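You operate a simulated robot arm through the tools that you are given. There is no shell and no other tool. Be economical: measure what you need, move in short steps, check, and stop when the job is done.

The job below is to be done with a simulated robot arm. You get a single attempt, and the scene is never put back.

## Task
Clear the white machine's oil alarm: pump 3 strokes into the oil tank, then press RESET.
Fine: spout parked, lid shut, none spilt.

Only the result counts: the job must be done as asked and must still hold three seconds after the hand-in. Knocking over, shifting, dropping, spilling or breaking anything else fails it. Lids that push on must go on centred and level and be pressed home; caps that screw on are set level and turned clockwise until they are tight.

## Robot
A 6-joint arm with a two-finger parallel gripper on a trunk, on a base that drives. Base frame: it is fixed to the floor where the robot stands at the start and does not move with it; the origin is under the middle of the robot, x ahead of it, y to its left, z up. Lengths are in mm, angles in rad, forces in N, time in s.
With the tool pointing down near the work surface it reaches from about 320 to 700 mm from the robot's upright axis, wherever it stands. Its first joint turns from -2.897 to 2.897 rad. Places, roughly: oil tank [500, -100, 700]; oil tank lid [500, -100, 800]; pump spout [400, -200, 900]; red pump knob [400, -200, 1000]; white machine reset button [3300, -2700, 1100]. Payload 4.1 kg.
Tool frame: the origin (TCP) lies between the finger pads and is the grasp point; the fingertips stand 23 mm ahead of it; z points along the fingers, y is the line along which they close. The gripper opens to 94 mm. The fingers are 38 mm wide and 10 mm thick; the gripper's body (54 by 96 mm) begins 39 mm behind the TCP.
Orientation is that of the tool frame in the base frame, as a unit quaternion [x, y, z, w]. With the fingers straight down and closing along the base's y, the tool's x points along the base's -x, its y along +y and its z along -z.

## Interface
- The arm moves only by the tool jog_arm. Its argument "targets" is a list of rows, each a list of 6 numbers: the shift along the tool's x, y, z in mm, then the turn, a rotation vector about the tool's x, y, z in rad. In form: [[x, y, z, rx, ry, rz], ...]. A call has 1 to 12 rows; each row is the pose to reach, as a shift and turn from the pose commanded when the call began, along the tool's axes at that moment. "grip" is the gripper command, from -1 (fully open) to 1 (shut), values between in proportion, set as the call begins (left out, the last holds). Rows are played at 5 a second. More than 50 mm and 0.15 rad between two rows, or a gripper value outside its range, and nothing of the call is played. A pose out of reach is approached as far as the arm can. The call stops where the force on the tool passes 70 N (or 10 N more than at its start, if that is more) or the arm is blocked; 0.2 s more then pass. Each finger travels about 45 mm/s and halts on what it meets, pressing with about 26 N; the grip force reading is that of the motor and also rises with nothing between the fingers. The clock runs only during rows and for 0.2 s after the last one: add rows that repeat a pose to give the fingers time. The reply holds the time, the measured pose of the TCP, the force on the tool along the base axes, the opening and the grip force, in the units named above and with some noise, with the torque about the TCP (base axes, N m) and any sound that the robot's microphone picked up.
- Cameras (640 x 400 px; columns grow to the right, rows downward): "scene" is now at [19, 127.5, 1545.4]; the picture's right is [-0.44, -0.90, 0.00], its down [-0.53, 0.26, -0.80] and it looks along [0.72, -0.36, -0.60] (base axes); focal length 284 px, centre (320, 200). "wrist" rides on the gripper at [86, 16, -74] in the tool frame; the picture's right is [-0.18, 0.98, 0.00], its down [-0.58, -0.11, -0.81] and it looks along [-0.79, -0.15, 0.59] (tool axes); focal length 243 px, centre (320, 200). There is no depth. A picture from a camera that has moved, and an enlarged one, comes with that camera's place and axes in the base frame and with its lens.
- snapshot(camera): a new picture of that camera. It takes no simulated time.
- raise_lower(by): slides the trunk up (or, below 0, down) by that many mm; the arm and the scene camera ride with it, the base frame stays. It gives what a move gives, with no picture.
- drive_base(legs): drives the robot by 1 to 6 legs, each [ahead, turn to the left] in mm and rad, along the robot's own axes; the way and the turn of a leg run together, so that a leg with both is an arc; at most 1500 mm and 3.142 rad a leg. The arm and the cameras ride along, it lands a little off, and it stops where it bumps. It gives what a move gives.
- head_to(pan, tilt): turns the head with the scene camera to pan (to the left, within 2.705 rad either way) and tilt (down, from -0.506 to 1.204), counted from straight ahead of the robot. It gives what a move gives.
- close_up(camera, box): a new picture of the part [left, top, right, bottom] of that camera's present view, enlarged. It takes no simulated time.
- finish_job(): hands the job in; it is judged then, once.

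Go step by step. Nothing tells you exact positions but the pictures and the camera data: compare them with the known pose of the tool, close in by small moves and look again before you grip or let go. The budget is 120 turns and 82 pictures, counting those below and the enlarged ones. Unless the task says otherwise, let go and move clear before handing in, and close with one line.

The tools are called after ">>>" as a command line: name --pt "numbers of a row" for each row, then --argument value for the rest, lists and objects as JSON in quotes. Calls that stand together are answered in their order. jog_arm: Moves the arm, as the interface text tells. Its arguments: {"type":"object","properties":{"targets":{"type":"array","items":{"type":"array","items":{"type":"number"}}},"grip":{"type":"number"}},"required":["targets"]} The other tools are called the same way: raise_lower (by) slides the trunk up or down; drive_base (legs) drives the base; head_to (pan, tilt) turns the head that bears the scene camera; snapshot (camera) takes a picture; close_up (camera, box) takes an enlarged picture of a part of a camera's view; finish_job () hands the job in.

At the start:

```text
clock: 0.0
ee_pos: [433.9, 5.4, 1280.3]
tool_rot: [0.0, 1.0, -0.001, -0.001]
force: [0.5, 0.7, 1.0]
ft_torque: [-0.01, -0.01, 0.01]
grip_width: 94.0
gripper_force: 0.0
trunk travel left (down, up): [-500.0, 90.0]
robot x, y, heading: [2.3, -0.5, 0.002]
head pan, tilt: [-0.459, 0.637]
```

scene: 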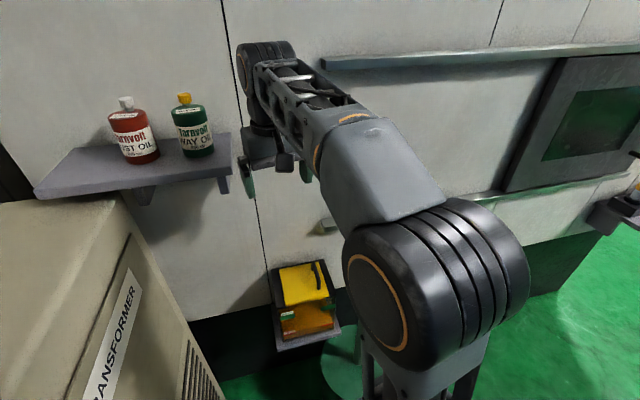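
wrist: 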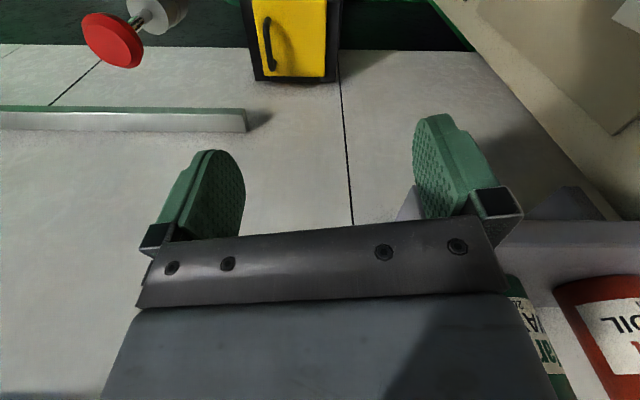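

I see a yellow box with a handle (the likely oil tank) low on the machine face, and a red pump knob to the right in the wrist view. I'll look closer with both cameras before moving.

>>> close_up --camera "scene" --box '[220, 220, 380, 380]'

>>> head_to --pan -0.5 --tilt 1.0

>>> snapshot --camera "scene"

```text
2.50 times, centred on (300, 300) of scene
camera zoom: at [19.0, 127.5, 1545.4], right [-0.44, -0.9, 0.0], down [-0.53, 0.26, -0.8], along [0.72, -0.36, -0.6], focal length 710 px, centre (370, -50)
```

zoom: 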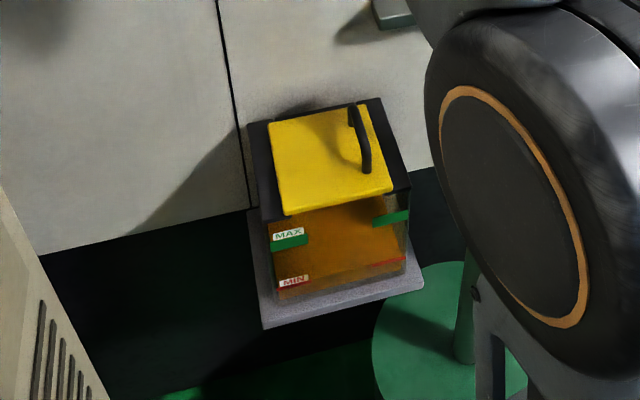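

```text
clock: 0.8
ee_pos: [433.1, 4.5, 1280.3]
tool_rot: [0.0, 1.0, 0.001, 0.0]
force: [0.1, 0.5, 0.7]
ft_torque: [0.0, 0.02, -0.03]
grip_width: 94.0
gripper_force: 0.0
trunk travel left (down, up): [-500.0, 90.0]
robot x, y, heading: [-1.9, 1.4, -0.005]
head pan, tilt: [-0.499, 1.0]
```

```text
78 pictures are left
camera scene: at [2.0, 132.8, 1516.7], right [-0.48, -0.88, 0.0], down [-0.74, 0.4, -0.54], along [0.47, -0.26, -0.84], focal length 284 px, centre (320, 200)
```

scene: 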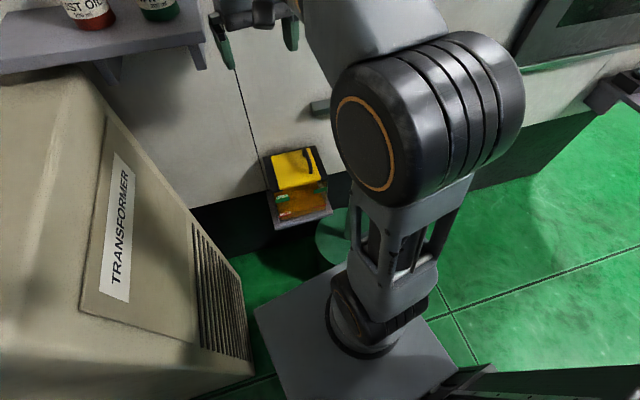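

The tank with its handled lid is at about [540, -80, 800] on a shelf, and the pump is on a stand to its right, hidden behind the arm. I'll move the arm right and view the pump with the wrist camera.

>>> jog_arm --pt "0 -40 0 0 0 0" --pt "10 -80 0 0 0 0" --pt "20 -120 0 0 0 0" --pt "30 -160 0 0 0 0" --pt "40 -200 0 0 0 0" --pt "50 -230 0 0 0 0"

>>> snapshot --camera "wrist"

>>> snapshot --camera "scene"

```text
clock: 2.2
ee_pos: [384.3, -227.6, 1279.2]
tool_rot: [0.0, 1.0, 0.0, 0.0]
force: [-1.0, 0.2, 0.1]
ft_torque: [0.01, 0.06, 0.01]
grip_width: 94.1
gripper_force: 0.0
trunk travel left (down, up): [-500.0, 90.0]
robot x, y, heading: [1.8, -2.7, 0.0]
head pan, tilt: [-0.499, 1.0]
```

```text
77 pictures are left
camera wrist: at [297.6, -209.8, 1354.0], right [0.18, 0.98, 0.0], down [0.58, -0.11, 0.81], along [0.79, -0.15, -0.59], focal length 243 px, centre (320, 200)
```

wrist: 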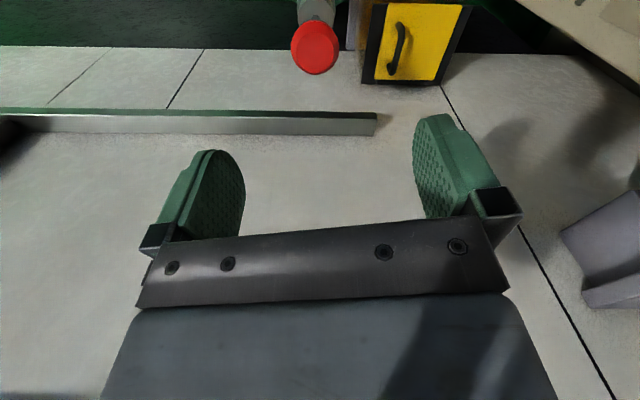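

```text
76 pictures are left
camera scene: at [2.0, 132.4, 1516.7], right [-0.48, -0.88, 0.0], down [-0.74, 0.4, -0.54], along [0.47, -0.26, -0.84], focal length 284 px, centre (320, 200)
```

scene: 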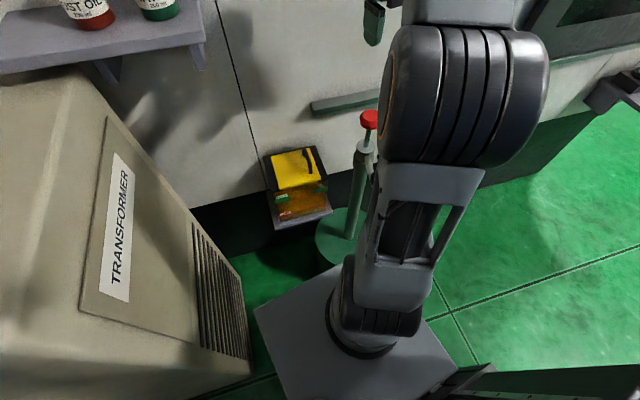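

The pump is a green standing pump with its knob at about [426, -241, 1025]. I'll zoom in on it.

>>> close_up --camera "scene" --box '[250, 90, 410, 250]'

>>> close_up --camera "wrist" --box '[260, 0, 480, 110]'

```text
2.50 times, centred on (330, 170) of scene
camera zoom: at [2.0, 132.4, 1516.7], right [-0.48, -0.88, 0.0], down [-0.74, 0.4, -0.54], along [0.47, -0.26, -0.84], focal length 710 px, centre (295, 275)
```

zoom: 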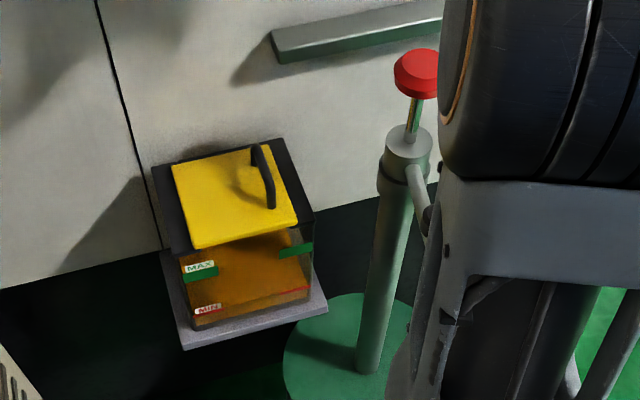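

```text
2.91 times, centred on (370, 55) of wrist
camera zoom: at [297.6, -209.8, 1354.0], right [0.18, 0.98, 0.0], down [0.58, -0.11, 0.81], along [0.79, -0.15, -0.59], focal length 706 px, centre (174, 622)
```

zoom: 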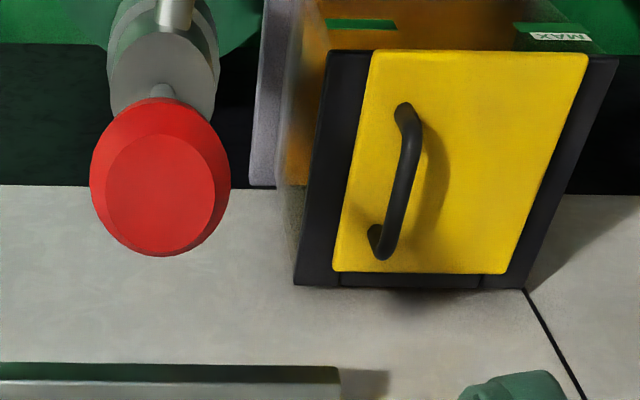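

The spout seems to hang on the pump's right/near side (parked), and the lid's handle sits toward the pump side. I'll bring the hand in front of the tank and lower the trunk for a closer view.

>>> jog_arm --pt "0 45 0 0 0 0" --pt "0 90 0 0 0 0" --pt "0 135 0 0 0 0" --pt "-30 160 0 0 0 0" --pt "-60 165 0 0 0 0"

>>> raise_lower --by -240

>>> snapshot --camera "wrist"

>>> snapshot --camera "scene"

```text
clock: 3.4
ee_pos: [444.9, -61.7, 1280.8]
tool_rot: [-0.001, 1.0, 0.0, 0.0]
force: [0.1, -0.7, -0.8]
ft_torque: [0.0, 0.0, 0.02]
grip_width: 94.1
gripper_force: 0.0
trunk travel left (down, up): [-500.0, 90.0]
robot x, y, heading: [1.4, -2.1, -0.004]
head pan, tilt: [-0.499, 1.0]
```

```text
clock: 5.9
ee_pos: [443.0, -62.0, 1039.9]
tool_rot: [0.0, 1.0, 0.0, -0.001]
force: [-0.2, 0.0, -0.6]
ft_torque: [-0.02, 0.03, 0.02]
grip_width: 93.9
gripper_force: 0.0
trunk travel left (down, up): [-260.0, 330.0]
robot x, y, heading: [0.8, 4.4, 0.002]
head pan, tilt: [-0.499, 1.0]
```

```text
73 pictures are left
camera wrist: at [358.0, -44.3, 1114.9], right [0.18, 0.98, 0.0], down [0.58, -0.11, 0.81], along [0.79, -0.15, -0.59], focal length 243 px, centre (320, 200)
```

wrist: 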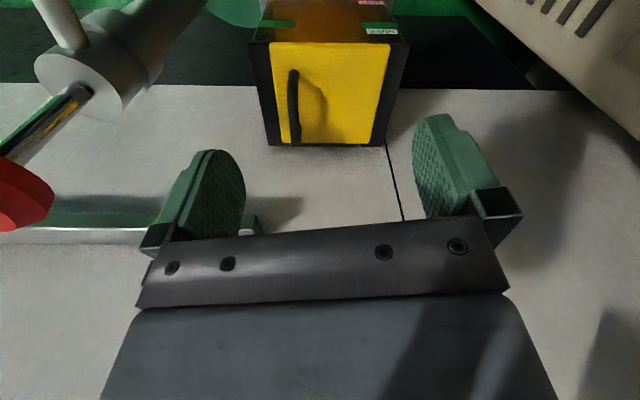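

```text
72 pictures are left
camera scene: at [1.9, 132.8, 1276.6], right [-0.48, -0.88, 0.0], down [-0.74, 0.4, -0.54], along [0.47, -0.26, -0.84], focal length 284 px, centre (320, 200)
```

scene: 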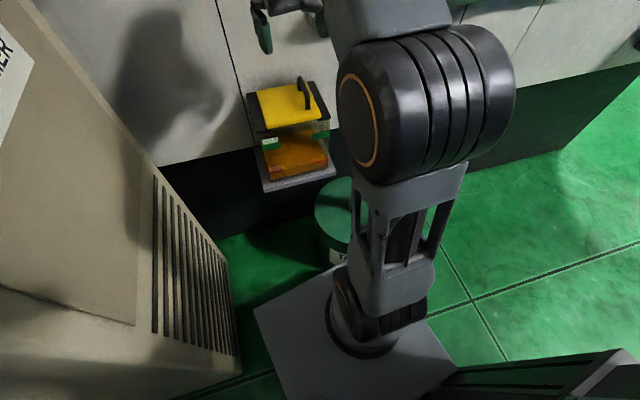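

>>> close_up --camera "wrist" --box '[230, 0, 430, 160]'

>>> close_up --camera "wrist" --box '[0, 0, 256, 160]'

>>> close_up --camera "scene" --box '[230, 60, 360, 210]'

```text
2.50 times, centred on (330, 80) of wrist
camera zoom: at [358.0, -44.3, 1114.9], right [0.18, 0.98, 0.0], down [0.58, -0.11, 0.81], along [0.79, -0.15, -0.59], focal length 606 px, centre (295, 500)
```

zoom: 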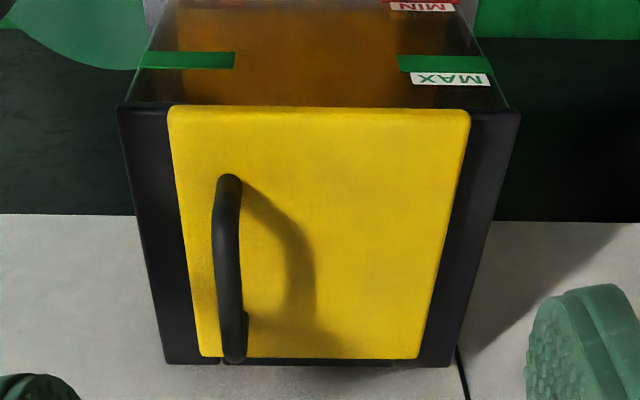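

```text
2.50 times, centred on (128, 80) of wrist
camera zoom: at [358.0, -44.3, 1114.9], right [0.18, 0.98, 0.0], down [0.58, -0.11, 0.81], along [0.79, -0.15, -0.59], focal length 606 px, centre (800, 500)
```

zoom: 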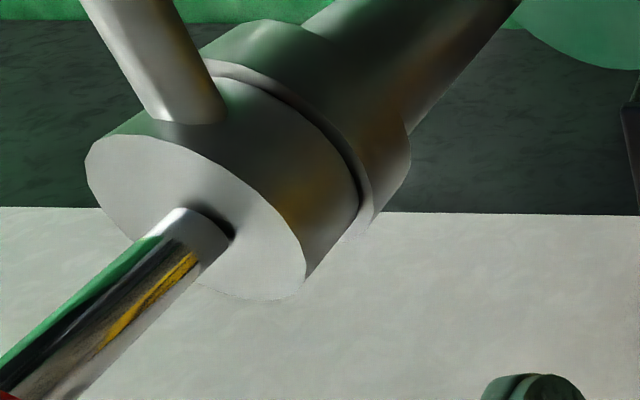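

```text
2.67 times, centred on (295, 135) of scene
camera zoom: at [1.9, 132.8, 1276.6], right [-0.48, -0.88, 0.0], down [-0.74, 0.4, -0.54], along [0.47, -0.26, -0.84], focal length 757 px, centre (387, 373)
```

zoom: 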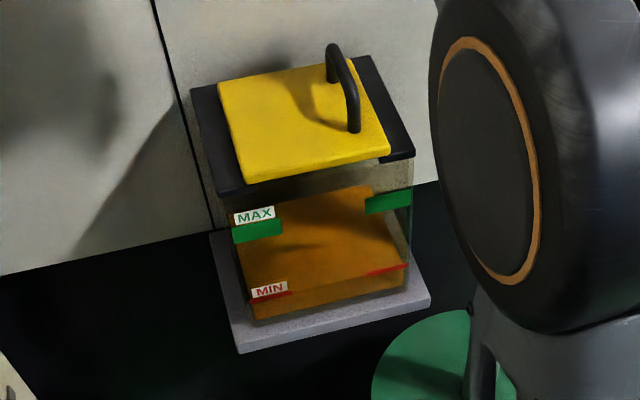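

The lid (≈135×130 mm, top z≈826, turned about −0.2 rad) has its handle along the pump-side edge, so it probably hinges on the left edge. Now I'll yaw the wrist to look at the pump and spout.

>>> jog_arm --pt "8 8 0 0 0 0.15" --pt "16 16 0 0 0 0.3" --pt "24 24 0 0 0 0.45" --pt "32 32 0 0 0 0.6" --pt "40 40 0 0 0 0.75" --pt "40 40 0 0 0 0.9" --pt "40 40 0 0 0 1.05"

>>> snapshot --camera "wrist"

>>> snapshot --camera "scene"

```text
clock: 7.5
ee_pos: [403.4, -22.2, 1040.7]
tool_rot: [0.502, 0.865, -0.001, 0.0]
force: [-0.2, -0.2, 0.2]
ft_torque: [-0.02, -0.01, 0.01]
grip_width: 94.0
gripper_force: 0.1
trunk travel left (down, up): [-260.0, 330.0]
robot x, y, heading: [-1.5, 1.6, -0.003]
head pan, tilt: [-0.499, 1.0]
```

```text
68 pictures are left
camera wrist: at [375.6, 63.0, 1115.0], right [0.94, 0.33, 0.0], down [0.19, -0.56, 0.81], along [0.26, -0.76, -0.59], focal length 243 px, centre (320, 200)
```

wrist: 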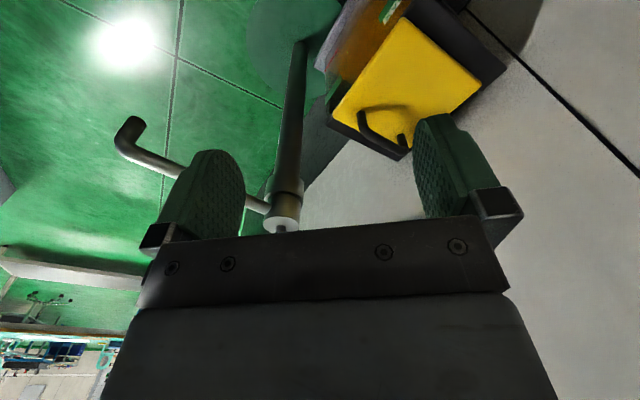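

```text
67 pictures are left
camera scene: at [1.9, 132.8, 1276.6], right [-0.48, -0.88, 0.0], down [-0.74, 0.4, -0.54], along [0.47, -0.26, -0.84], focal length 284 px, centre (320, 200)
```

scene: 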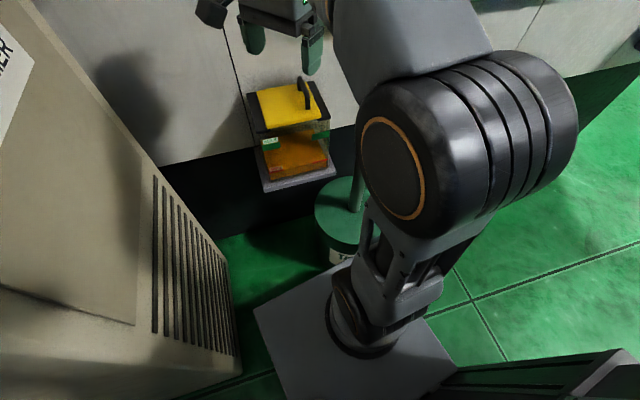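

The pump head is near [425, -241, 920] with the spout pointing toward the robot (−x), length ≈215 mm. I'll zoom on the lid handle and the spout here to triangulate.

>>> close_up --camera "wrist" --box '[320, 10, 512, 160]'

>>> close_up --camera "wrist" --box '[90, 60, 330, 240]'

```text
2.67 times, centred on (416, 85) of wrist
camera zoom: at [375.6, 63.0, 1115.0], right [0.94, 0.33, 0.0], down [0.19, -0.56, 0.81], along [0.26, -0.76, -0.59], focal length 647 px, centre (64, 507)
```

zoom: 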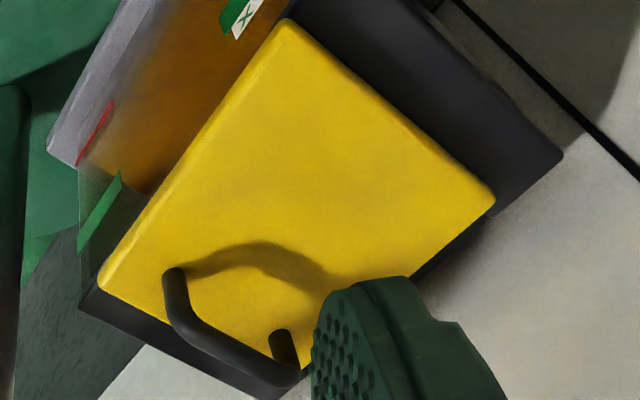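

```text
2.22 times, centred on (210, 150) of wrist
camera zoom: at [375.6, 63.0, 1115.0], right [0.94, 0.33, 0.0], down [0.19, -0.56, 0.81], along [0.26, -0.76, -0.59], focal length 539 px, centre (564, 311)
```

zoom: 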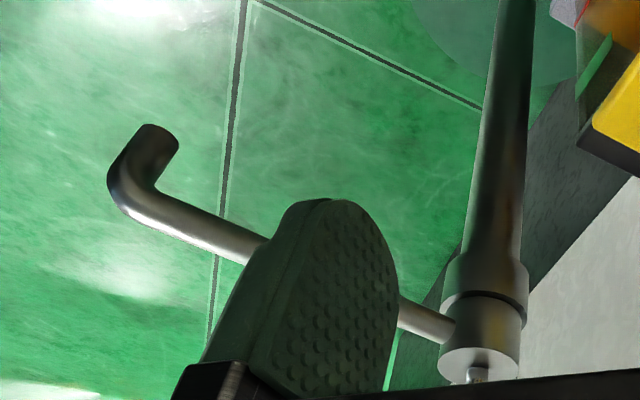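

The handle bar runs from about (489,-100) to (566,-116) at z≈865; the spout is parked at about 160° with its tip near [235,-170,~890]. I'll move above the handle with the fingers square to the bar.

>>> jog_arm --pt "-20 10 0 0 0 -0.14" --pt "-45 20 0 0 0 -0.28" --pt "-70 35 20 0 0 -0.42" --pt "-95 45 40 0 0 -0.56" --pt "-120 55 60 0 0 -0.7" --pt "-136 65 80 0 0 -0.84" --pt "-136 65 80 0 0 -0.85"

>>> snapshot --camera "wrist"

>>> snapshot --camera "scene"

```text
clock: 9.1
ee_pos: [528.5, -106.8, 959.5]
tool_rot: [0.099, 0.995, 0.0, 0.0]
force: [0.9, -0.5, -0.2]
ft_torque: [0.01, -0.03, -0.01]
grip_width: 93.8
gripper_force: 0.1
trunk travel left (down, up): [-260.0, 330.0]
robot x, y, heading: [4.6, 0.0, 0.004]
head pan, tilt: [-0.499, 1.0]
```

```text
64 pictures are left
camera wrist: at [447.7, -73.4, 1034.6], right [0.37, 0.93, 0.0], down [0.55, -0.22, 0.81], along [0.75, -0.3, -0.59], focal length 243 px, centre (320, 200)
```

wrist: 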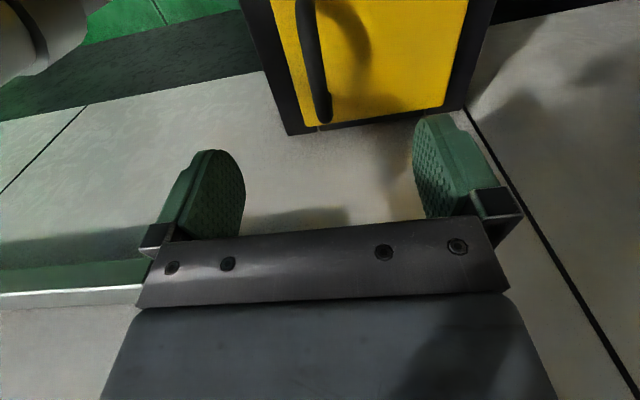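

```text
63 pictures are left
camera scene: at [2.1, 132.7, 1276.6], right [-0.48, -0.88, 0.0], down [-0.74, 0.4, -0.54], along [0.47, -0.26, -0.84], focal length 284 px, centre (320, 200)
```

scene: 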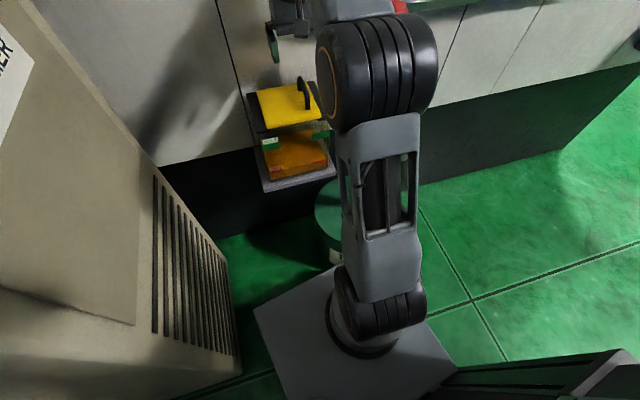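

The bar lines up between the fingers. I'll descend and close on it.

>>> jog_arm --pt "0 0 30 0 0 0" --pt "0 0 60 0 0 0" --pt "0 0 90 0 0 0"

>>> close_up --camera "scene" --box '[230, 40, 358, 140]'

>>> snapshot --camera "wrist"

```text
clock: 9.9
ee_pos: [528.0, -106.9, 869.4]
tool_rot: [0.1, 0.995, 0.0, 0.0]
force: [0.1, 0.6, 0.2]
ft_torque: [0.02, 0.02, -0.01]
grip_width: 93.8
gripper_force: 0.0
trunk travel left (down, up): [-260.0, 330.0]
robot x, y, heading: [1.2, -1.5, -0.0]
head pan, tilt: [-0.499, 1.0]
```

```text
4.00 times, centred on (294, 90) of scene
camera zoom: at [1.9, 132.8, 1276.6], right [-0.48, -0.88, 0.0], down [-0.74, 0.4, -0.54], along [0.47, -0.26, -0.84], focal length 1136 px, centre (424, 640)
```

zoom: 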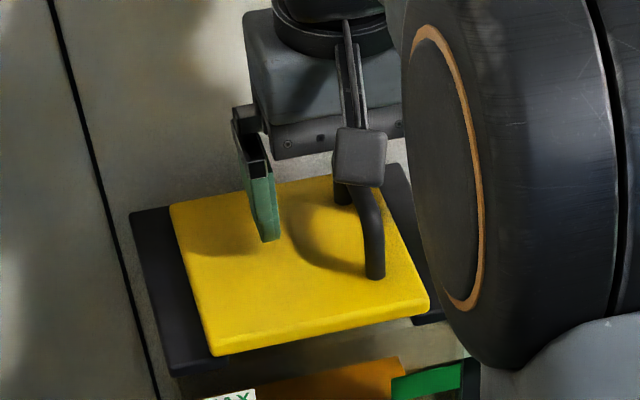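

```text
61 pictures are left
camera wrist: at [447.6, -73.0, 944.1], right [0.38, 0.93, 0.0], down [0.55, -0.22, 0.81], along [0.75, -0.3, -0.59], focal length 243 px, centre (320, 200)
```

wrist: 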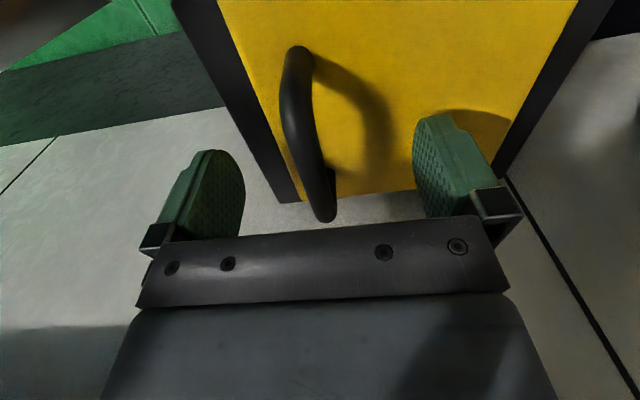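

Centred; closing on the bar.

>>> jog_arm --pt "0 0 0 0 0 0" --pt "0 0 0 0 0 0" --pt "0 0 0 0 0 0" --pt "0 0 0 0 0 0" --pt "0 0 0 0 0 0" --pt "0 0 0 0 0 0" --grip 1

>>> jog_arm --pt "0 0 -2 0 0 0" --pt "0 0 -5 0 0 0" --pt "0 0 -5 0 0 0"

```text
clock: 11.3
ee_pos: [527.2, -108.1, 870.5]
tool_rot: [0.101, 0.995, 0.0, 0.0]
force: [-0.5, -6.6, 2.1]
ft_torque: [-0.01, 0.04, 0.16]
grip_width: 11.6
gripper_force: 45.0
trunk travel left (down, up): [-260.0, 330.0]
robot x, y, heading: [-2.3, 0.1, -0.001]
head pan, tilt: [-0.499, 1.0]
```

```text
clock: 12.1
ee_pos: [528.2, -105.3, 875.2]
tool_rot: [0.099, 0.995, 0.0, 0.0]
force: [4.0, -0.3, -1.6]
ft_torque: [-0.09, -0.08, -0.22]
grip_width: 11.4
gripper_force: 44.9
trunk travel left (down, up): [-260.0, 330.0]
robot x, y, heading: [-1.9, -0.3, -0.001]
head pan, tilt: [-0.499, 1.0]
```

Only a small force, so the lid yields. I'll lift a little more and look.

>>> jog_arm --pt "0 0 -7 0 0 0" --pt "0 1 -14 0 0 0" --pt "0 2 -20 0 0 0"

>>> close_up --camera "scene" --box '[230, 40, 358, 140]'

>>> snapshot --camera "wrist"

```text
clock: 12.9
ee_pos: [530.3, -97.8, 891.9]
tool_rot: [0.099, 0.995, 0.002, -0.004]
force: [7.1, 44.9, -31.9]
ft_torque: [-0.18, -0.49, -0.83]
grip_width: 11.3
gripper_force: 44.7
trunk travel left (down, up): [-260.0, 330.0]
robot x, y, heading: [1.5, -0.6, 0.008]
head pan, tilt: [-0.499, 1.0]
```

```text
4.00 times, centred on (294, 90) of scene
camera zoom: at [4.0, 137.2, 1275.6], right [-0.47, -0.88, 0.0], down [-0.74, 0.4, -0.54], along [0.47, -0.26, -0.84], focal length 1136 px, centre (424, 640)
```

zoom: 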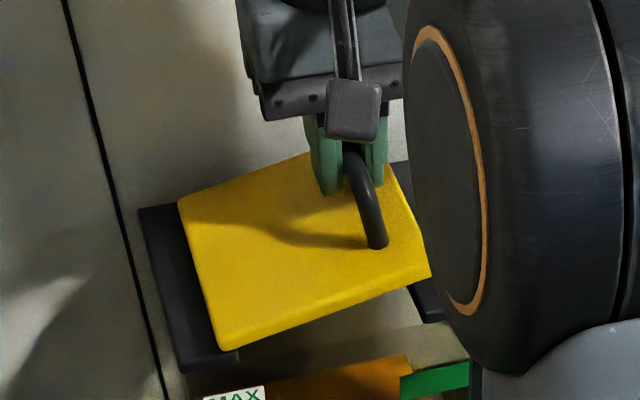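

```text
59 pictures are left
camera wrist: at [449.8, -64.7, 966.7], right [0.37, 0.93, 0.0], down [0.56, -0.22, 0.8], along [0.74, -0.3, -0.6], focal length 243 px, centre (320, 200)
```

wrist: 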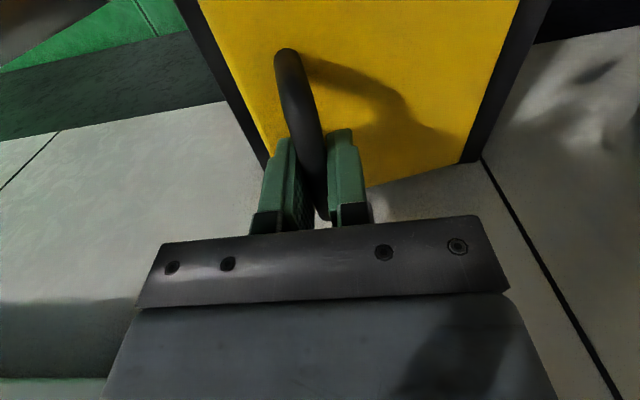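

Confirmed: hinged on the left edge, and the bar pivots in the pads. I'll follow the hinge arc with the tool kept vertical.

>>> jog_arm --pt "0 11 0 0 0 0" --pt "0 16 -6 0 0 0" --pt "0 23 -13 0 0 0" --pt "0 32 -20 0 0 0" --pt "0 41 -27 0 0 0"

```text
clock: 14.1
ee_pos: [536.6, -66.9, 924.6]
tool_rot: [0.101, 0.995, -0.001, 0.004]
force: [4.5, -11.0, 12.2]
ft_torque: [-0.27, -0.84, -1.2]
grip_width: 11.6
gripper_force: 44.9
trunk travel left (down, up): [-260.0, 330.0]
robot x, y, heading: [-0.2, -1.8, -0.002]
head pan, tilt: [-0.499, 1.0]
```

>>> jog_arm --pt "0 10 -7 0 0 0" --pt "0 20 -11 0 0 0" --pt "0 31 -15 0 0 0" --pt "0 42 -18 0 0 0" --pt "0 53 -19 0 0 0" --pt "0 65 -19 0 0 0" --pt "0 76 -19 0 0 0" --pt "0 87 -17 0 0 0"

>>> snapshot --camera "wrist"

>>> snapshot --camera "scene"

```text
clock: 15.9
ee_pos: [554.0, 20.1, 938.3]
tool_rot: [0.099, 0.995, 0.0, -0.002]
force: [0.9, -0.3, 1.0]
ft_torque: [-0.2, -0.74, -1.68]
grip_width: 11.9
gripper_force: 45.0
trunk travel left (down, up): [-260.0, 330.0]
robot x, y, heading: [-0.3, 0.0, -0.0]
head pan, tilt: [-0.499, 1.0]
```

```text
58 pictures are left
camera wrist: at [473.1, 54.7, 1012.8], right [0.37, 0.93, 0.0], down [0.55, -0.22, 0.8], along [0.75, -0.3, -0.59], focal length 243 px, centre (320, 200)
```

wrist: 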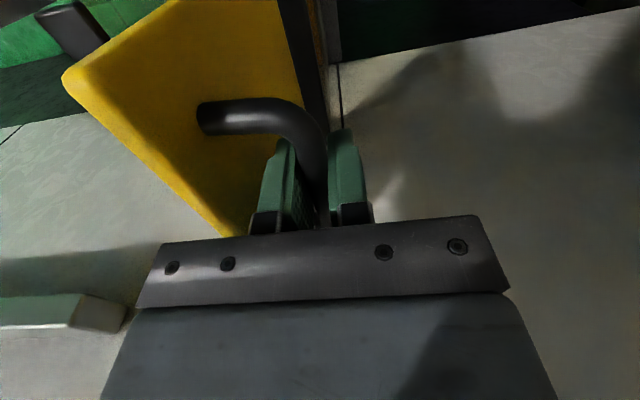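

```text
57 pictures are left
camera scene: at [1.9, 132.8, 1276.4], right [-0.48, -0.88, 0.0], down [-0.74, 0.4, -0.54], along [0.47, -0.26, -0.84], focal length 284 px, centre (320, 200)
```

scene: 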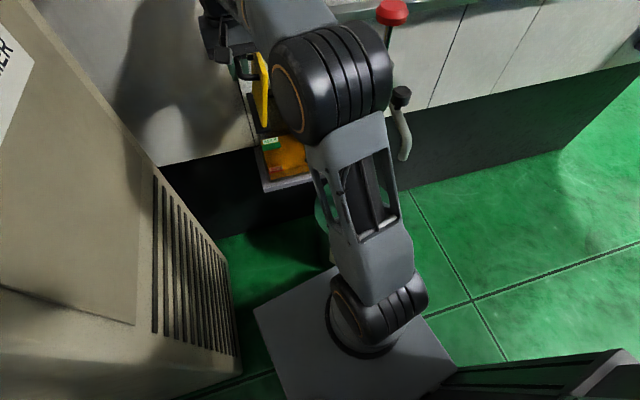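

>>> jog_arm --pt "0 8 2 0 0 0" --pt "0 15 4 0 0 0" --pt "0 22 7 0 0 0"

>>> jog_arm --pt "0 5 2 0 0 0" --pt "0 10 5 0 0 0"

```text
clock: 16.7
ee_pos: [558.9, 40.7, 931.9]
tool_rot: [0.1, 0.995, 0.001, 0.0]
force: [-2.7, -1.6, -4.0]
ft_torque: [-0.23, -0.79, -1.72]
grip_width: 12.0
gripper_force: 44.7
trunk travel left (down, up): [-260.0, 330.0]
robot x, y, heading: [2.2, 0.7, 0.004]
head pan, tilt: [-0.499, 1.0]
```

```text
clock: 17.3
ee_pos: [560.2, 52.2, 928.6]
tool_rot: [0.099, 0.995, 0.0, 0.0]
force: [-1.6, -0.9, -2.0]
ft_torque: [-0.22, -0.63, -1.72]
grip_width: 11.7
gripper_force: 45.6
trunk travel left (down, up): [-260.0, 330.0]
robot x, y, heading: [-2.5, -3.2, 0.004]
head pan, tilt: [-0.499, 1.0]
```

>>> jog_arm --pt "0 5 3 0 0 0" --pt "0 10 6 0 0 0" --pt "0 14 10 0 0 0"

>>> snapshot --camera "wrist"

```text
clock: 18.1
ee_pos: [561.5, 58.8, 922.9]
tool_rot: [0.103, 0.995, 0.001, 0.005]
force: [-4.8, -36.4, 33.9]
ft_torque: [0.01, -0.28, -1.67]
grip_width: 11.7
gripper_force: 44.8
trunk travel left (down, up): [-260.0, 330.0]
robot x, y, heading: [1.2, 1.4, -0.004]
head pan, tilt: [-0.499, 1.0]
```

```text
56 pictures are left
camera wrist: at [480.1, 93.4, 996.8], right [0.38, 0.92, 0.0], down [0.54, -0.22, 0.81], along [0.75, -0.31, -0.58], focal length 243 px, centre (320, 200)
```

wrist: 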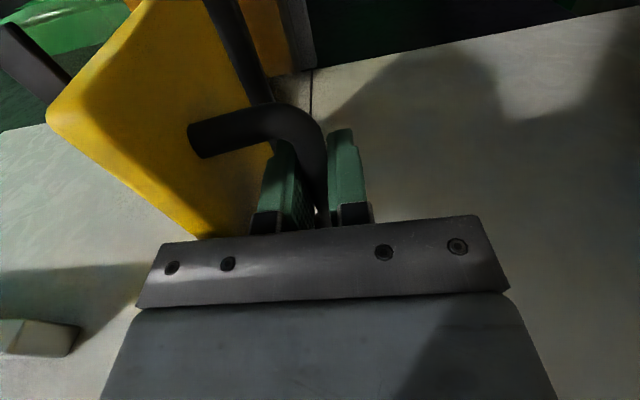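

The lid hit its stop at about 100°, past vertical. I'll relieve the force, open slightly and rise out.

>>> jog_arm --pt "0 -4 -3 0 0 0" --pt "0 -7 -5 0 0 0" --pt "0 -7 -5 0 0 0"

>>> jog_arm --pt "0 0 0 0 0 0" --pt "0 0 0 0 0 0" --pt "0 0 0 0 0 0" --grip 0.2

>>> snapshot --camera "wrist"

```text
clock: 18.9
ee_pos: [561.4, 58.2, 923.2]
tool_rot: [0.099, 0.995, 0.001, 0.001]
force: [2.0, -11.4, 18.9]
ft_torque: [-0.24, -1.11, -1.71]
grip_width: 11.8
gripper_force: 44.9
trunk travel left (down, up): [-260.0, 330.0]
robot x, y, heading: [0.6, 0.9, 0.005]
head pan, tilt: [-0.499, 1.0]
```

```text
clock: 19.7
ee_pos: [561.1, 58.0, 921.0]
tool_rot: [0.101, 0.995, 0.0, 0.0]
force: [-0.5, -0.7, -0.5]
ft_torque: [0.02, 0.01, 0.0]
grip_width: 37.6
gripper_force: 0.0
trunk travel left (down, up): [-260.0, 330.0]
robot x, y, heading: [-0.4, 3.1, 0.005]
head pan, tilt: [-0.499, 1.0]
```

```text
55 pictures are left
camera wrist: at [481.2, 92.2, 996.1], right [0.38, 0.93, 0.0], down [0.55, -0.22, 0.81], along [0.75, -0.3, -0.59], focal length 243 px, centre (320, 200)
```

wrist: 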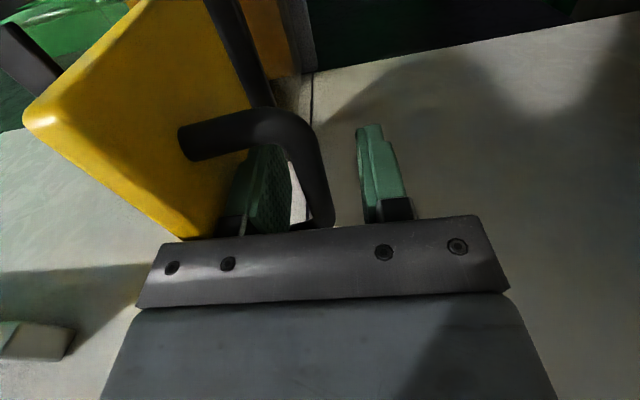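

>>> jog_arm --pt "0 0 -25 0 0 0" --pt "0 0 -50 0 0 0" --pt "0 0 -80 0 0 0" --pt "0 0 -110 0 0 0"

>>> snapshot --camera "wrist"

>>> snapshot --camera "scene"

```text
clock: 20.7
ee_pos: [562.5, 41.4, 1033.4]
tool_rot: [0.106, 0.994, 0.004, -0.003]
force: [0.5, -0.2, 0.4]
ft_torque: [0.02, -0.01, 0.01]
grip_width: 37.5
gripper_force: 0.1
trunk travel left (down, up): [-260.0, 330.0]
robot x, y, heading: [1.5, -1.0, -0.013]
head pan, tilt: [-0.499, 1.0]
```

```text
54 pictures are left
camera wrist: at [482.7, 76.3, 1107.9], right [0.39, 0.92, 0.01], down [0.55, -0.24, 0.8], along [0.74, -0.31, -0.6], focal length 243 px, centre (320, 200)
```

wrist: 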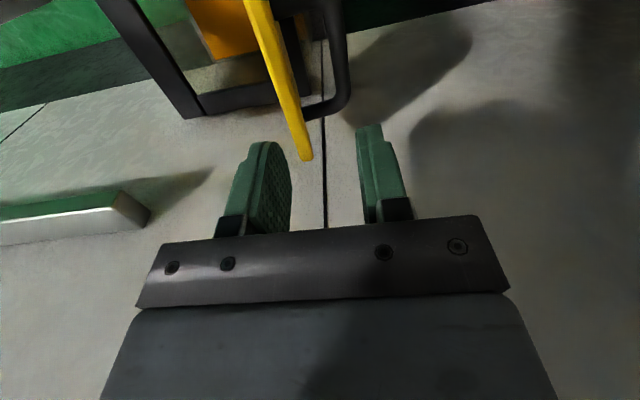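

```text
53 pictures are left
camera scene: at [4.5, 119.3, 1278.9], right [-0.49, -0.87, -0.01], down [-0.73, 0.42, -0.54], along [0.47, -0.26, -0.84], focal length 284 px, centre (320, 200)
```

scene: 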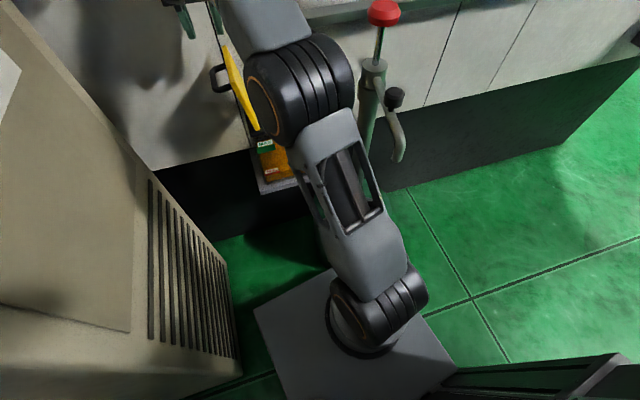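

The lid stays open and a black knob is visible on the spout. The pose reads a bit off, so I'll settle and re-check.

>>> jog_arm --pt "0 0 0 0 0 0" --pt "0 0 0 0 0 0"

>>> snapshot --camera "scene"

```text
clock: 21.3
ee_pos: [563.6, 40.6, 1032.4]
tool_rot: [0.106, 0.994, 0.005, -0.003]
force: [0.5, -0.1, 0.0]
ft_torque: [0.02, 0.02, -0.03]
grip_width: 37.7
gripper_force: 0.1
trunk travel left (down, up): [-260.0, 330.0]
robot x, y, heading: [-0.3, -3.4, -0.013]
head pan, tilt: [-0.499, 1.0]
```

```text
52 pictures are left
camera scene: at [5.0, 109.3, 1280.3], right [-0.49, -0.87, -0.02], down [-0.73, 0.42, -0.53], along [0.47, -0.25, -0.85], focal length 284 px, centre (320, 200)
```

scene: 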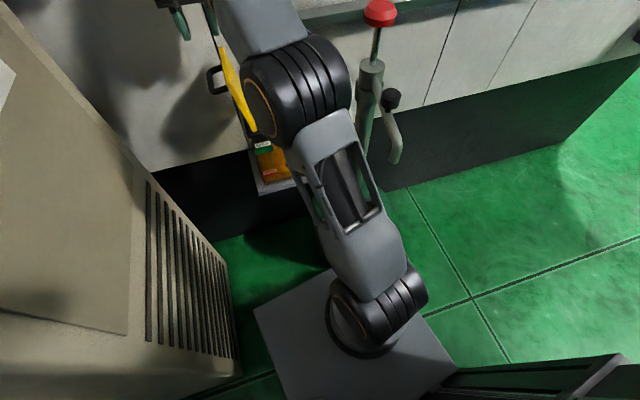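

The robot is leaning: the wrist is probably touching the bottle shelf. I'll back the hand away to the right at once.

>>> jog_arm --pt "0 -25 0 0 0 0" --pt "0 -50 0 0 0 0" --pt "0 -75 0 0 0 0" --pt "0 -100 0 0 0 0" --pt "0 -100 0 0 0 0"

>>> head_to --pan -0.1 --tilt 0.6

>>> snapshot --camera "scene"

```text
clock: 22.5
ee_pos: [541.6, -39.2, 1032.0]
tool_rot: [0.099, 0.995, 0.0, 0.0]
force: [-0.4, 0.6, 0.7]
ft_torque: [0.03, 0.02, -0.01]
grip_width: 37.6
gripper_force: 0.1
trunk travel left (down, up): [-260.0, 330.0]
robot x, y, heading: [1.4, -1.9, 0.006]
head pan, tilt: [-0.499, 1.0]
```

```text
clock: 23.4
ee_pos: [541.3, -39.8, 1032.1]
tool_rot: [0.101, 0.995, 0.0, 0.0]
force: [-0.1, -0.3, -0.3]
ft_torque: [0.01, 0.02, 0.01]
grip_width: 37.5
gripper_force: 0.1
trunk travel left (down, up): [-260.0, 330.0]
robot x, y, heading: [0.4, 2.0, 0.002]
head pan, tilt: [-0.099, 0.6]
```

```text
51 pictures are left
camera scene: at [28.7, 156.7, 1308.5], right [-0.1, -0.99, 0.0], down [-0.56, 0.06, -0.82], along [0.82, -0.08, -0.57], focal length 284 px, centre (320, 200)
```

scene: 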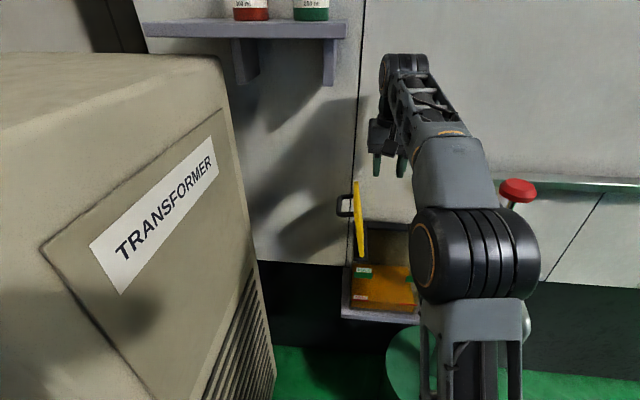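

All upright again and the bottles are still on the shelf; I'll avoid that area when high. The black spout knob computes to about [307,-198,950]; I'll reposition to view it.

>>> jog_arm --pt "25 -10 -15 0 0 0.14" --pt "50 -20 -30 0 0 0.28" --pt "75 -30 -45 0 0 0.42" --pt "100 -40 -60 0 0 0.56" --pt "125 -55 -75 0 0 0.7" --pt "150 -70 -90 0 0 0.84" --pt "175 -80 -98 0 0 0.98" --pt "197 -91 -98 0 0 1.1" --pt "197 -91 -98 0 0 1.1"

>>> snapshot --camera "wrist"

>>> head_to --pan -0.5 --tilt 0.9

>>> snapshot --camera "scene"

```text
clock: 25.4
ee_pos: [330.1, -89.0, 1131.2]
tool_rot: [0.606, 0.795, 0.0, -0.001]
force: [0.5, 0.4, 0.4]
ft_torque: [-0.01, -0.01, -0.01]
grip_width: 37.3
gripper_force: 0.1
trunk travel left (down, up): [-260.0, 330.0]
robot x, y, heading: [1.7, -2.1, 0.005]
head pan, tilt: [-0.099, 0.6]
```

```text
50 pictures are left
camera wrist: at [322.9, -1.0, 1205.8], right [1.0, 0.08, 0.0], down [0.05, -0.59, 0.81], along [0.07, -0.8, -0.59], focal length 243 px, centre (320, 200)
```

wrist: 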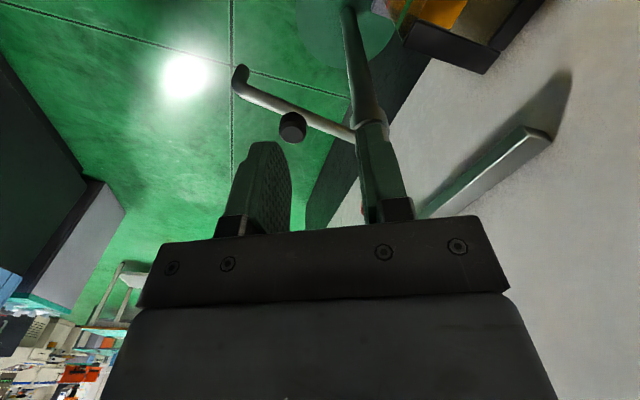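

```text
clock: 26.3
ee_pos: [330.1, -89.9, 1131.7]
tool_rot: [0.605, 0.796, 0.0, 0.0]
force: [0.5, -0.3, -0.5]
ft_torque: [0.02, -0.02, -0.01]
grip_width: 37.7
gripper_force: 0.1
trunk travel left (down, up): [-260.0, 330.0]
robot x, y, heading: [-1.7, -3.2, -0.001]
head pan, tilt: [-0.499, 0.901]
```

```text
49 pictures are left
camera scene: at [7.1, 129.4, 1283.9], right [-0.48, -0.88, 0.0], down [-0.69, 0.37, -0.62], along [0.55, -0.3, -0.78], focal length 284 px, centre (320, 200)
```

scene: 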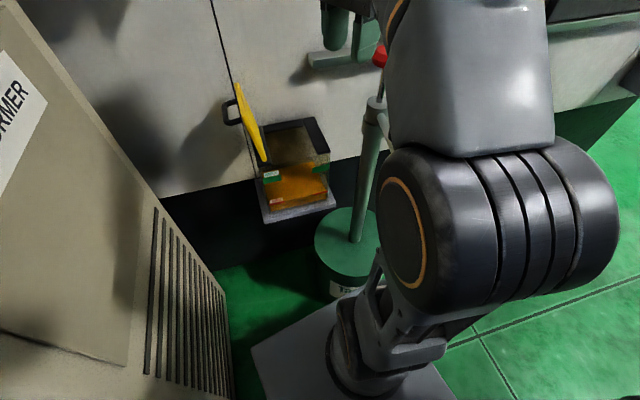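

>>> close_up --camera "wrist" --box '[210, 50, 402, 170]'

>>> close_up --camera "scene" --box '[220, 70, 380, 220]'

```text
3.33 times, centred on (306, 110) of wrist
camera zoom: at [323.1, -0.9, 1205.8], right [1.0, 0.09, 0.0], down [0.05, -0.59, 0.81], along [0.07, -0.8, -0.59], focal length 809 px, centre (367, 500)
```

zoom: 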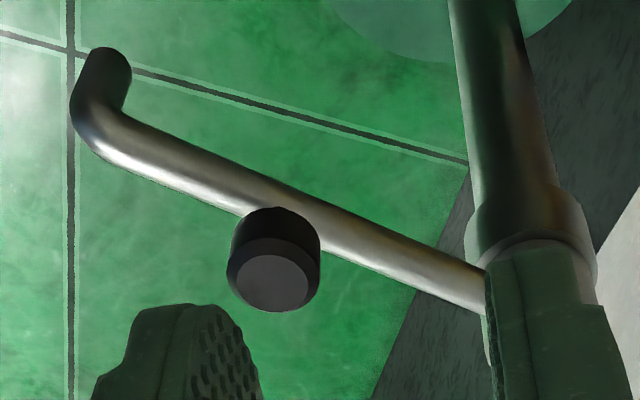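

```text
2.67 times, centred on (300, 145) of scene
camera zoom: at [7.1, 129.4, 1283.9], right [-0.48, -0.88, 0.0], down [-0.69, 0.37, -0.62], along [0.55, -0.3, -0.78], focal length 757 px, centre (373, 347)
```

zoom: 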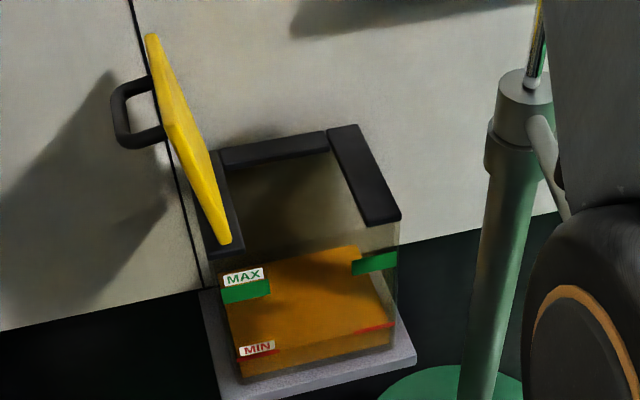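

The black knob (≈35 mm dia, top z≈960) stands on the spout at [305,-198]. I'll move above it, fingers square to the pipe and open.

>>> jog_arm --pt "-15 -8 0 0 0 -0.135" --pt "-30 -16 0 0 0 -0.27" --pt "-45 -24 20 0 0 -0.405" --pt "-60 -32 40 0 0 -0.54" --pt "-75 -40 60 0 0 -0.675" --pt "-90 -48 80 0 0 -0.81" --pt "-97 -53 101 0 0 -0.95" --pt "-97 -53 101 0 0 -0.95" --grip -0.7

>>> snapshot --camera "wrist"

>>> snapshot --camera "scene"

```text
clock: 28.1
ee_pos: [304.9, -197.5, 1029.2]
tool_rot: [0.173, 0.985, 0.0, -0.001]
force: [0.0, -0.2, -0.5]
ft_torque: [-0.03, 0.01, 0.04]
grip_width: 79.9
gripper_force: 0.0
trunk travel left (down, up): [-260.0, 330.0]
robot x, y, heading: [-1.3, 0.7, -0.003]
head pan, tilt: [-0.499, 0.901]
```

```text
46 pictures are left
camera wrist: at [230.5, -152.0, 1103.4], right [0.51, 0.86, 0.0], down [0.51, -0.3, 0.81], along [0.69, -0.41, -0.59], focal length 243 px, centre (320, 200)
```

wrist: 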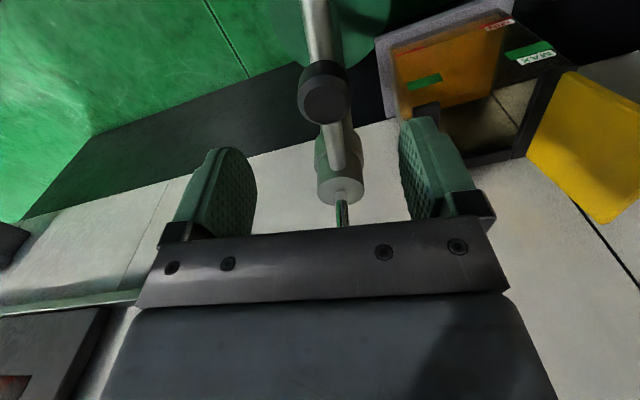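

```text
45 pictures are left
camera scene: at [7.0, 129.3, 1283.8], right [-0.48, -0.88, 0.0], down [-0.69, 0.38, -0.62], along [0.55, -0.3, -0.78], focal length 284 px, centre (320, 200)
```

scene: 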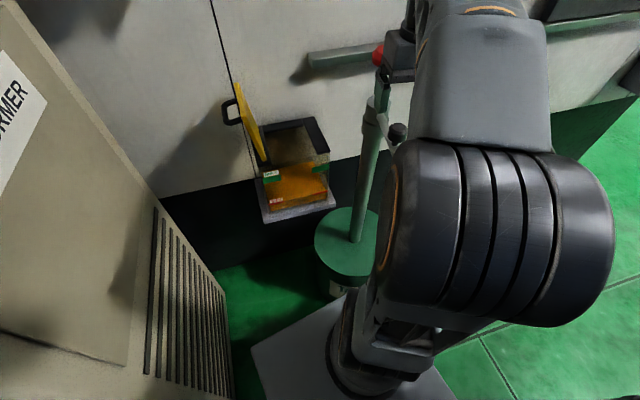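

Well aligned; descending over the black knob and closing.

>>> jog_arm --pt "0 3 30 0 0 0" --pt "0 3 60 0 0 0" --pt "0 3 88 0 0 0"

>>> jog_arm --pt "0 0 0 0 0 0" --pt "0 0 0 0 0 0" --pt "0 0 0 0 0 0" --pt "0 0 0 0 0 0" --grip 1

>>> snapshot --camera "wrist"

```text
clock: 28.9
ee_pos: [306.2, -194.5, 941.7]
tool_rot: [0.175, 0.985, -0.001, 0.0]
force: [-0.4, -0.3, -0.9]
ft_torque: [-0.01, 0.0, 0.03]
grip_width: 80.0
gripper_force: 0.0
trunk travel left (down, up): [-260.0, 330.0]
robot x, y, heading: [-1.8, 0.6, 0.005]
head pan, tilt: [-0.499, 0.901]
```

```text
clock: 29.9
ee_pos: [305.2, -194.3, 940.3]
tool_rot: [0.175, 0.985, 0.0, -0.001]
force: [-0.2, 0.5, -2.2]
ft_torque: [-0.28, -0.15, 0.03]
grip_width: 33.7
gripper_force: 44.7
trunk travel left (down, up): [-260.0, 330.0]
robot x, y, heading: [-1.3, 0.3, 0.005]
head pan, tilt: [-0.499, 0.901]
```

```text
44 pictures are left
camera wrist: at [231.3, -148.6, 1015.5], right [0.51, 0.86, 0.0], down [0.51, -0.3, 0.81], along [0.69, -0.41, -0.59], focal length 243 px, centre (320, 200)
```

wrist: 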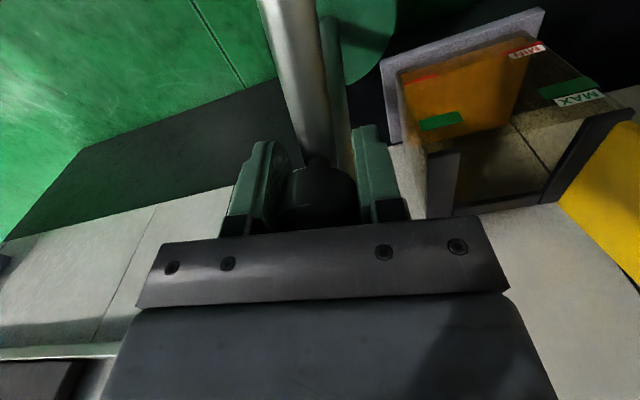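

Gripped (33.7 mm). I'll start swinging the spout with a small arc about the pump axis and check the force.

>>> jog_arm --pt "-0.9 12.8 0 0 0 0.1" --pt "-3.1 25.5 0 0 0 0.2" --pt "-6.5 37.9 0 0 0 0.3"

```text
clock: 30.7
ee_pos: [326.4, -162.9, 941.5]
tool_rot: [0.32, 0.947, -0.001, 0.0]
force: [4.0, -6.2, -0.1]
ft_torque: [0.41, 0.73, -0.11]
grip_width: 33.5
gripper_force: 44.9
trunk travel left (down, up): [-260.0, 330.0]
robot x, y, heading: [1.4, -0.6, -0.001]
head pan, tilt: [-0.499, 0.901]
```

>>> jog_arm --pt "-0.9 12.8 0 0 0 0.1" --pt "-3.1 25.5 0 0 0 0.2" --pt "-6.5 37.9 0 0 0 0.3" --pt "-11.1 49.9 0 0 0 0.4" --pt "-16.9 61.3 0 0 0 0.5" --pt "-23.9 72.2 0 0 0 0.6" --pt "-31.9 82.3 0 0 0 0.7" --pt "-40.8 91.5 0 0 0 0.8" --pt "-50.6 99.8 0 0 0 0.9" --pt "-61.2 107.1 0 0 0 1.0" --pt "-72.5 113.2 0 0 0 1.1" --pt "-84.3 118.3 0 0 0 1.2"

>>> snapshot --camera "wrist"

>>> snapshot --camera "scene"

```text
clock: 33.3
ee_pos: [463.8, -120.6, 941.5]
tool_rot: [0.799, 0.601, -0.001, 0.0]
force: [-9.2, -27.6, -5.6]
ft_torque: [0.41, -0.38, 0.11]
grip_width: 33.8
gripper_force: 44.8
trunk travel left (down, up): [-260.0, 330.0]
robot x, y, heading: [-0.2, 1.5, -0.002]
head pan, tilt: [-0.499, 0.901]
```

```text
43 pictures are left
camera wrist: at [504.1, -41.1, 1016.0], right [0.89, -0.45, 0.0], down [-0.26, -0.53, 0.81], along [-0.36, -0.72, -0.59], focal length 243 px, centre (320, 200)
```

wrist: 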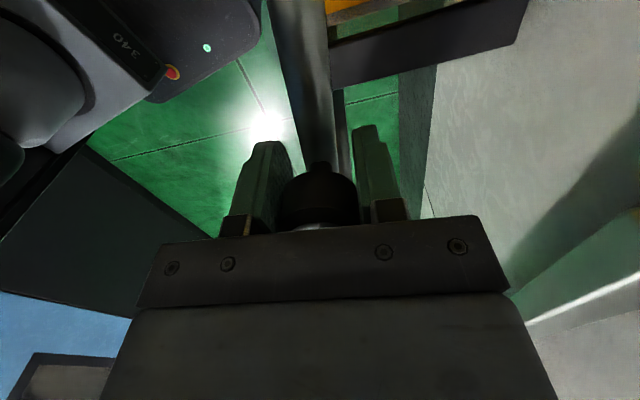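

```text
42 pictures are left
camera scene: at [6.3, 125.9, 1284.2], right [-0.48, -0.88, 0.0], down [-0.69, 0.38, -0.62], along [0.55, -0.3, -0.78], focal length 284 px, centre (320, 200)
```

scene: 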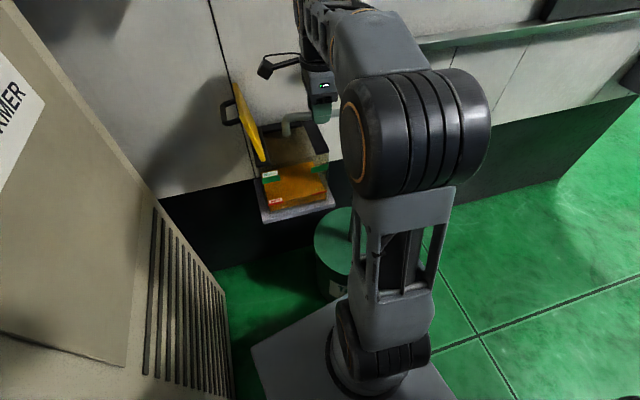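

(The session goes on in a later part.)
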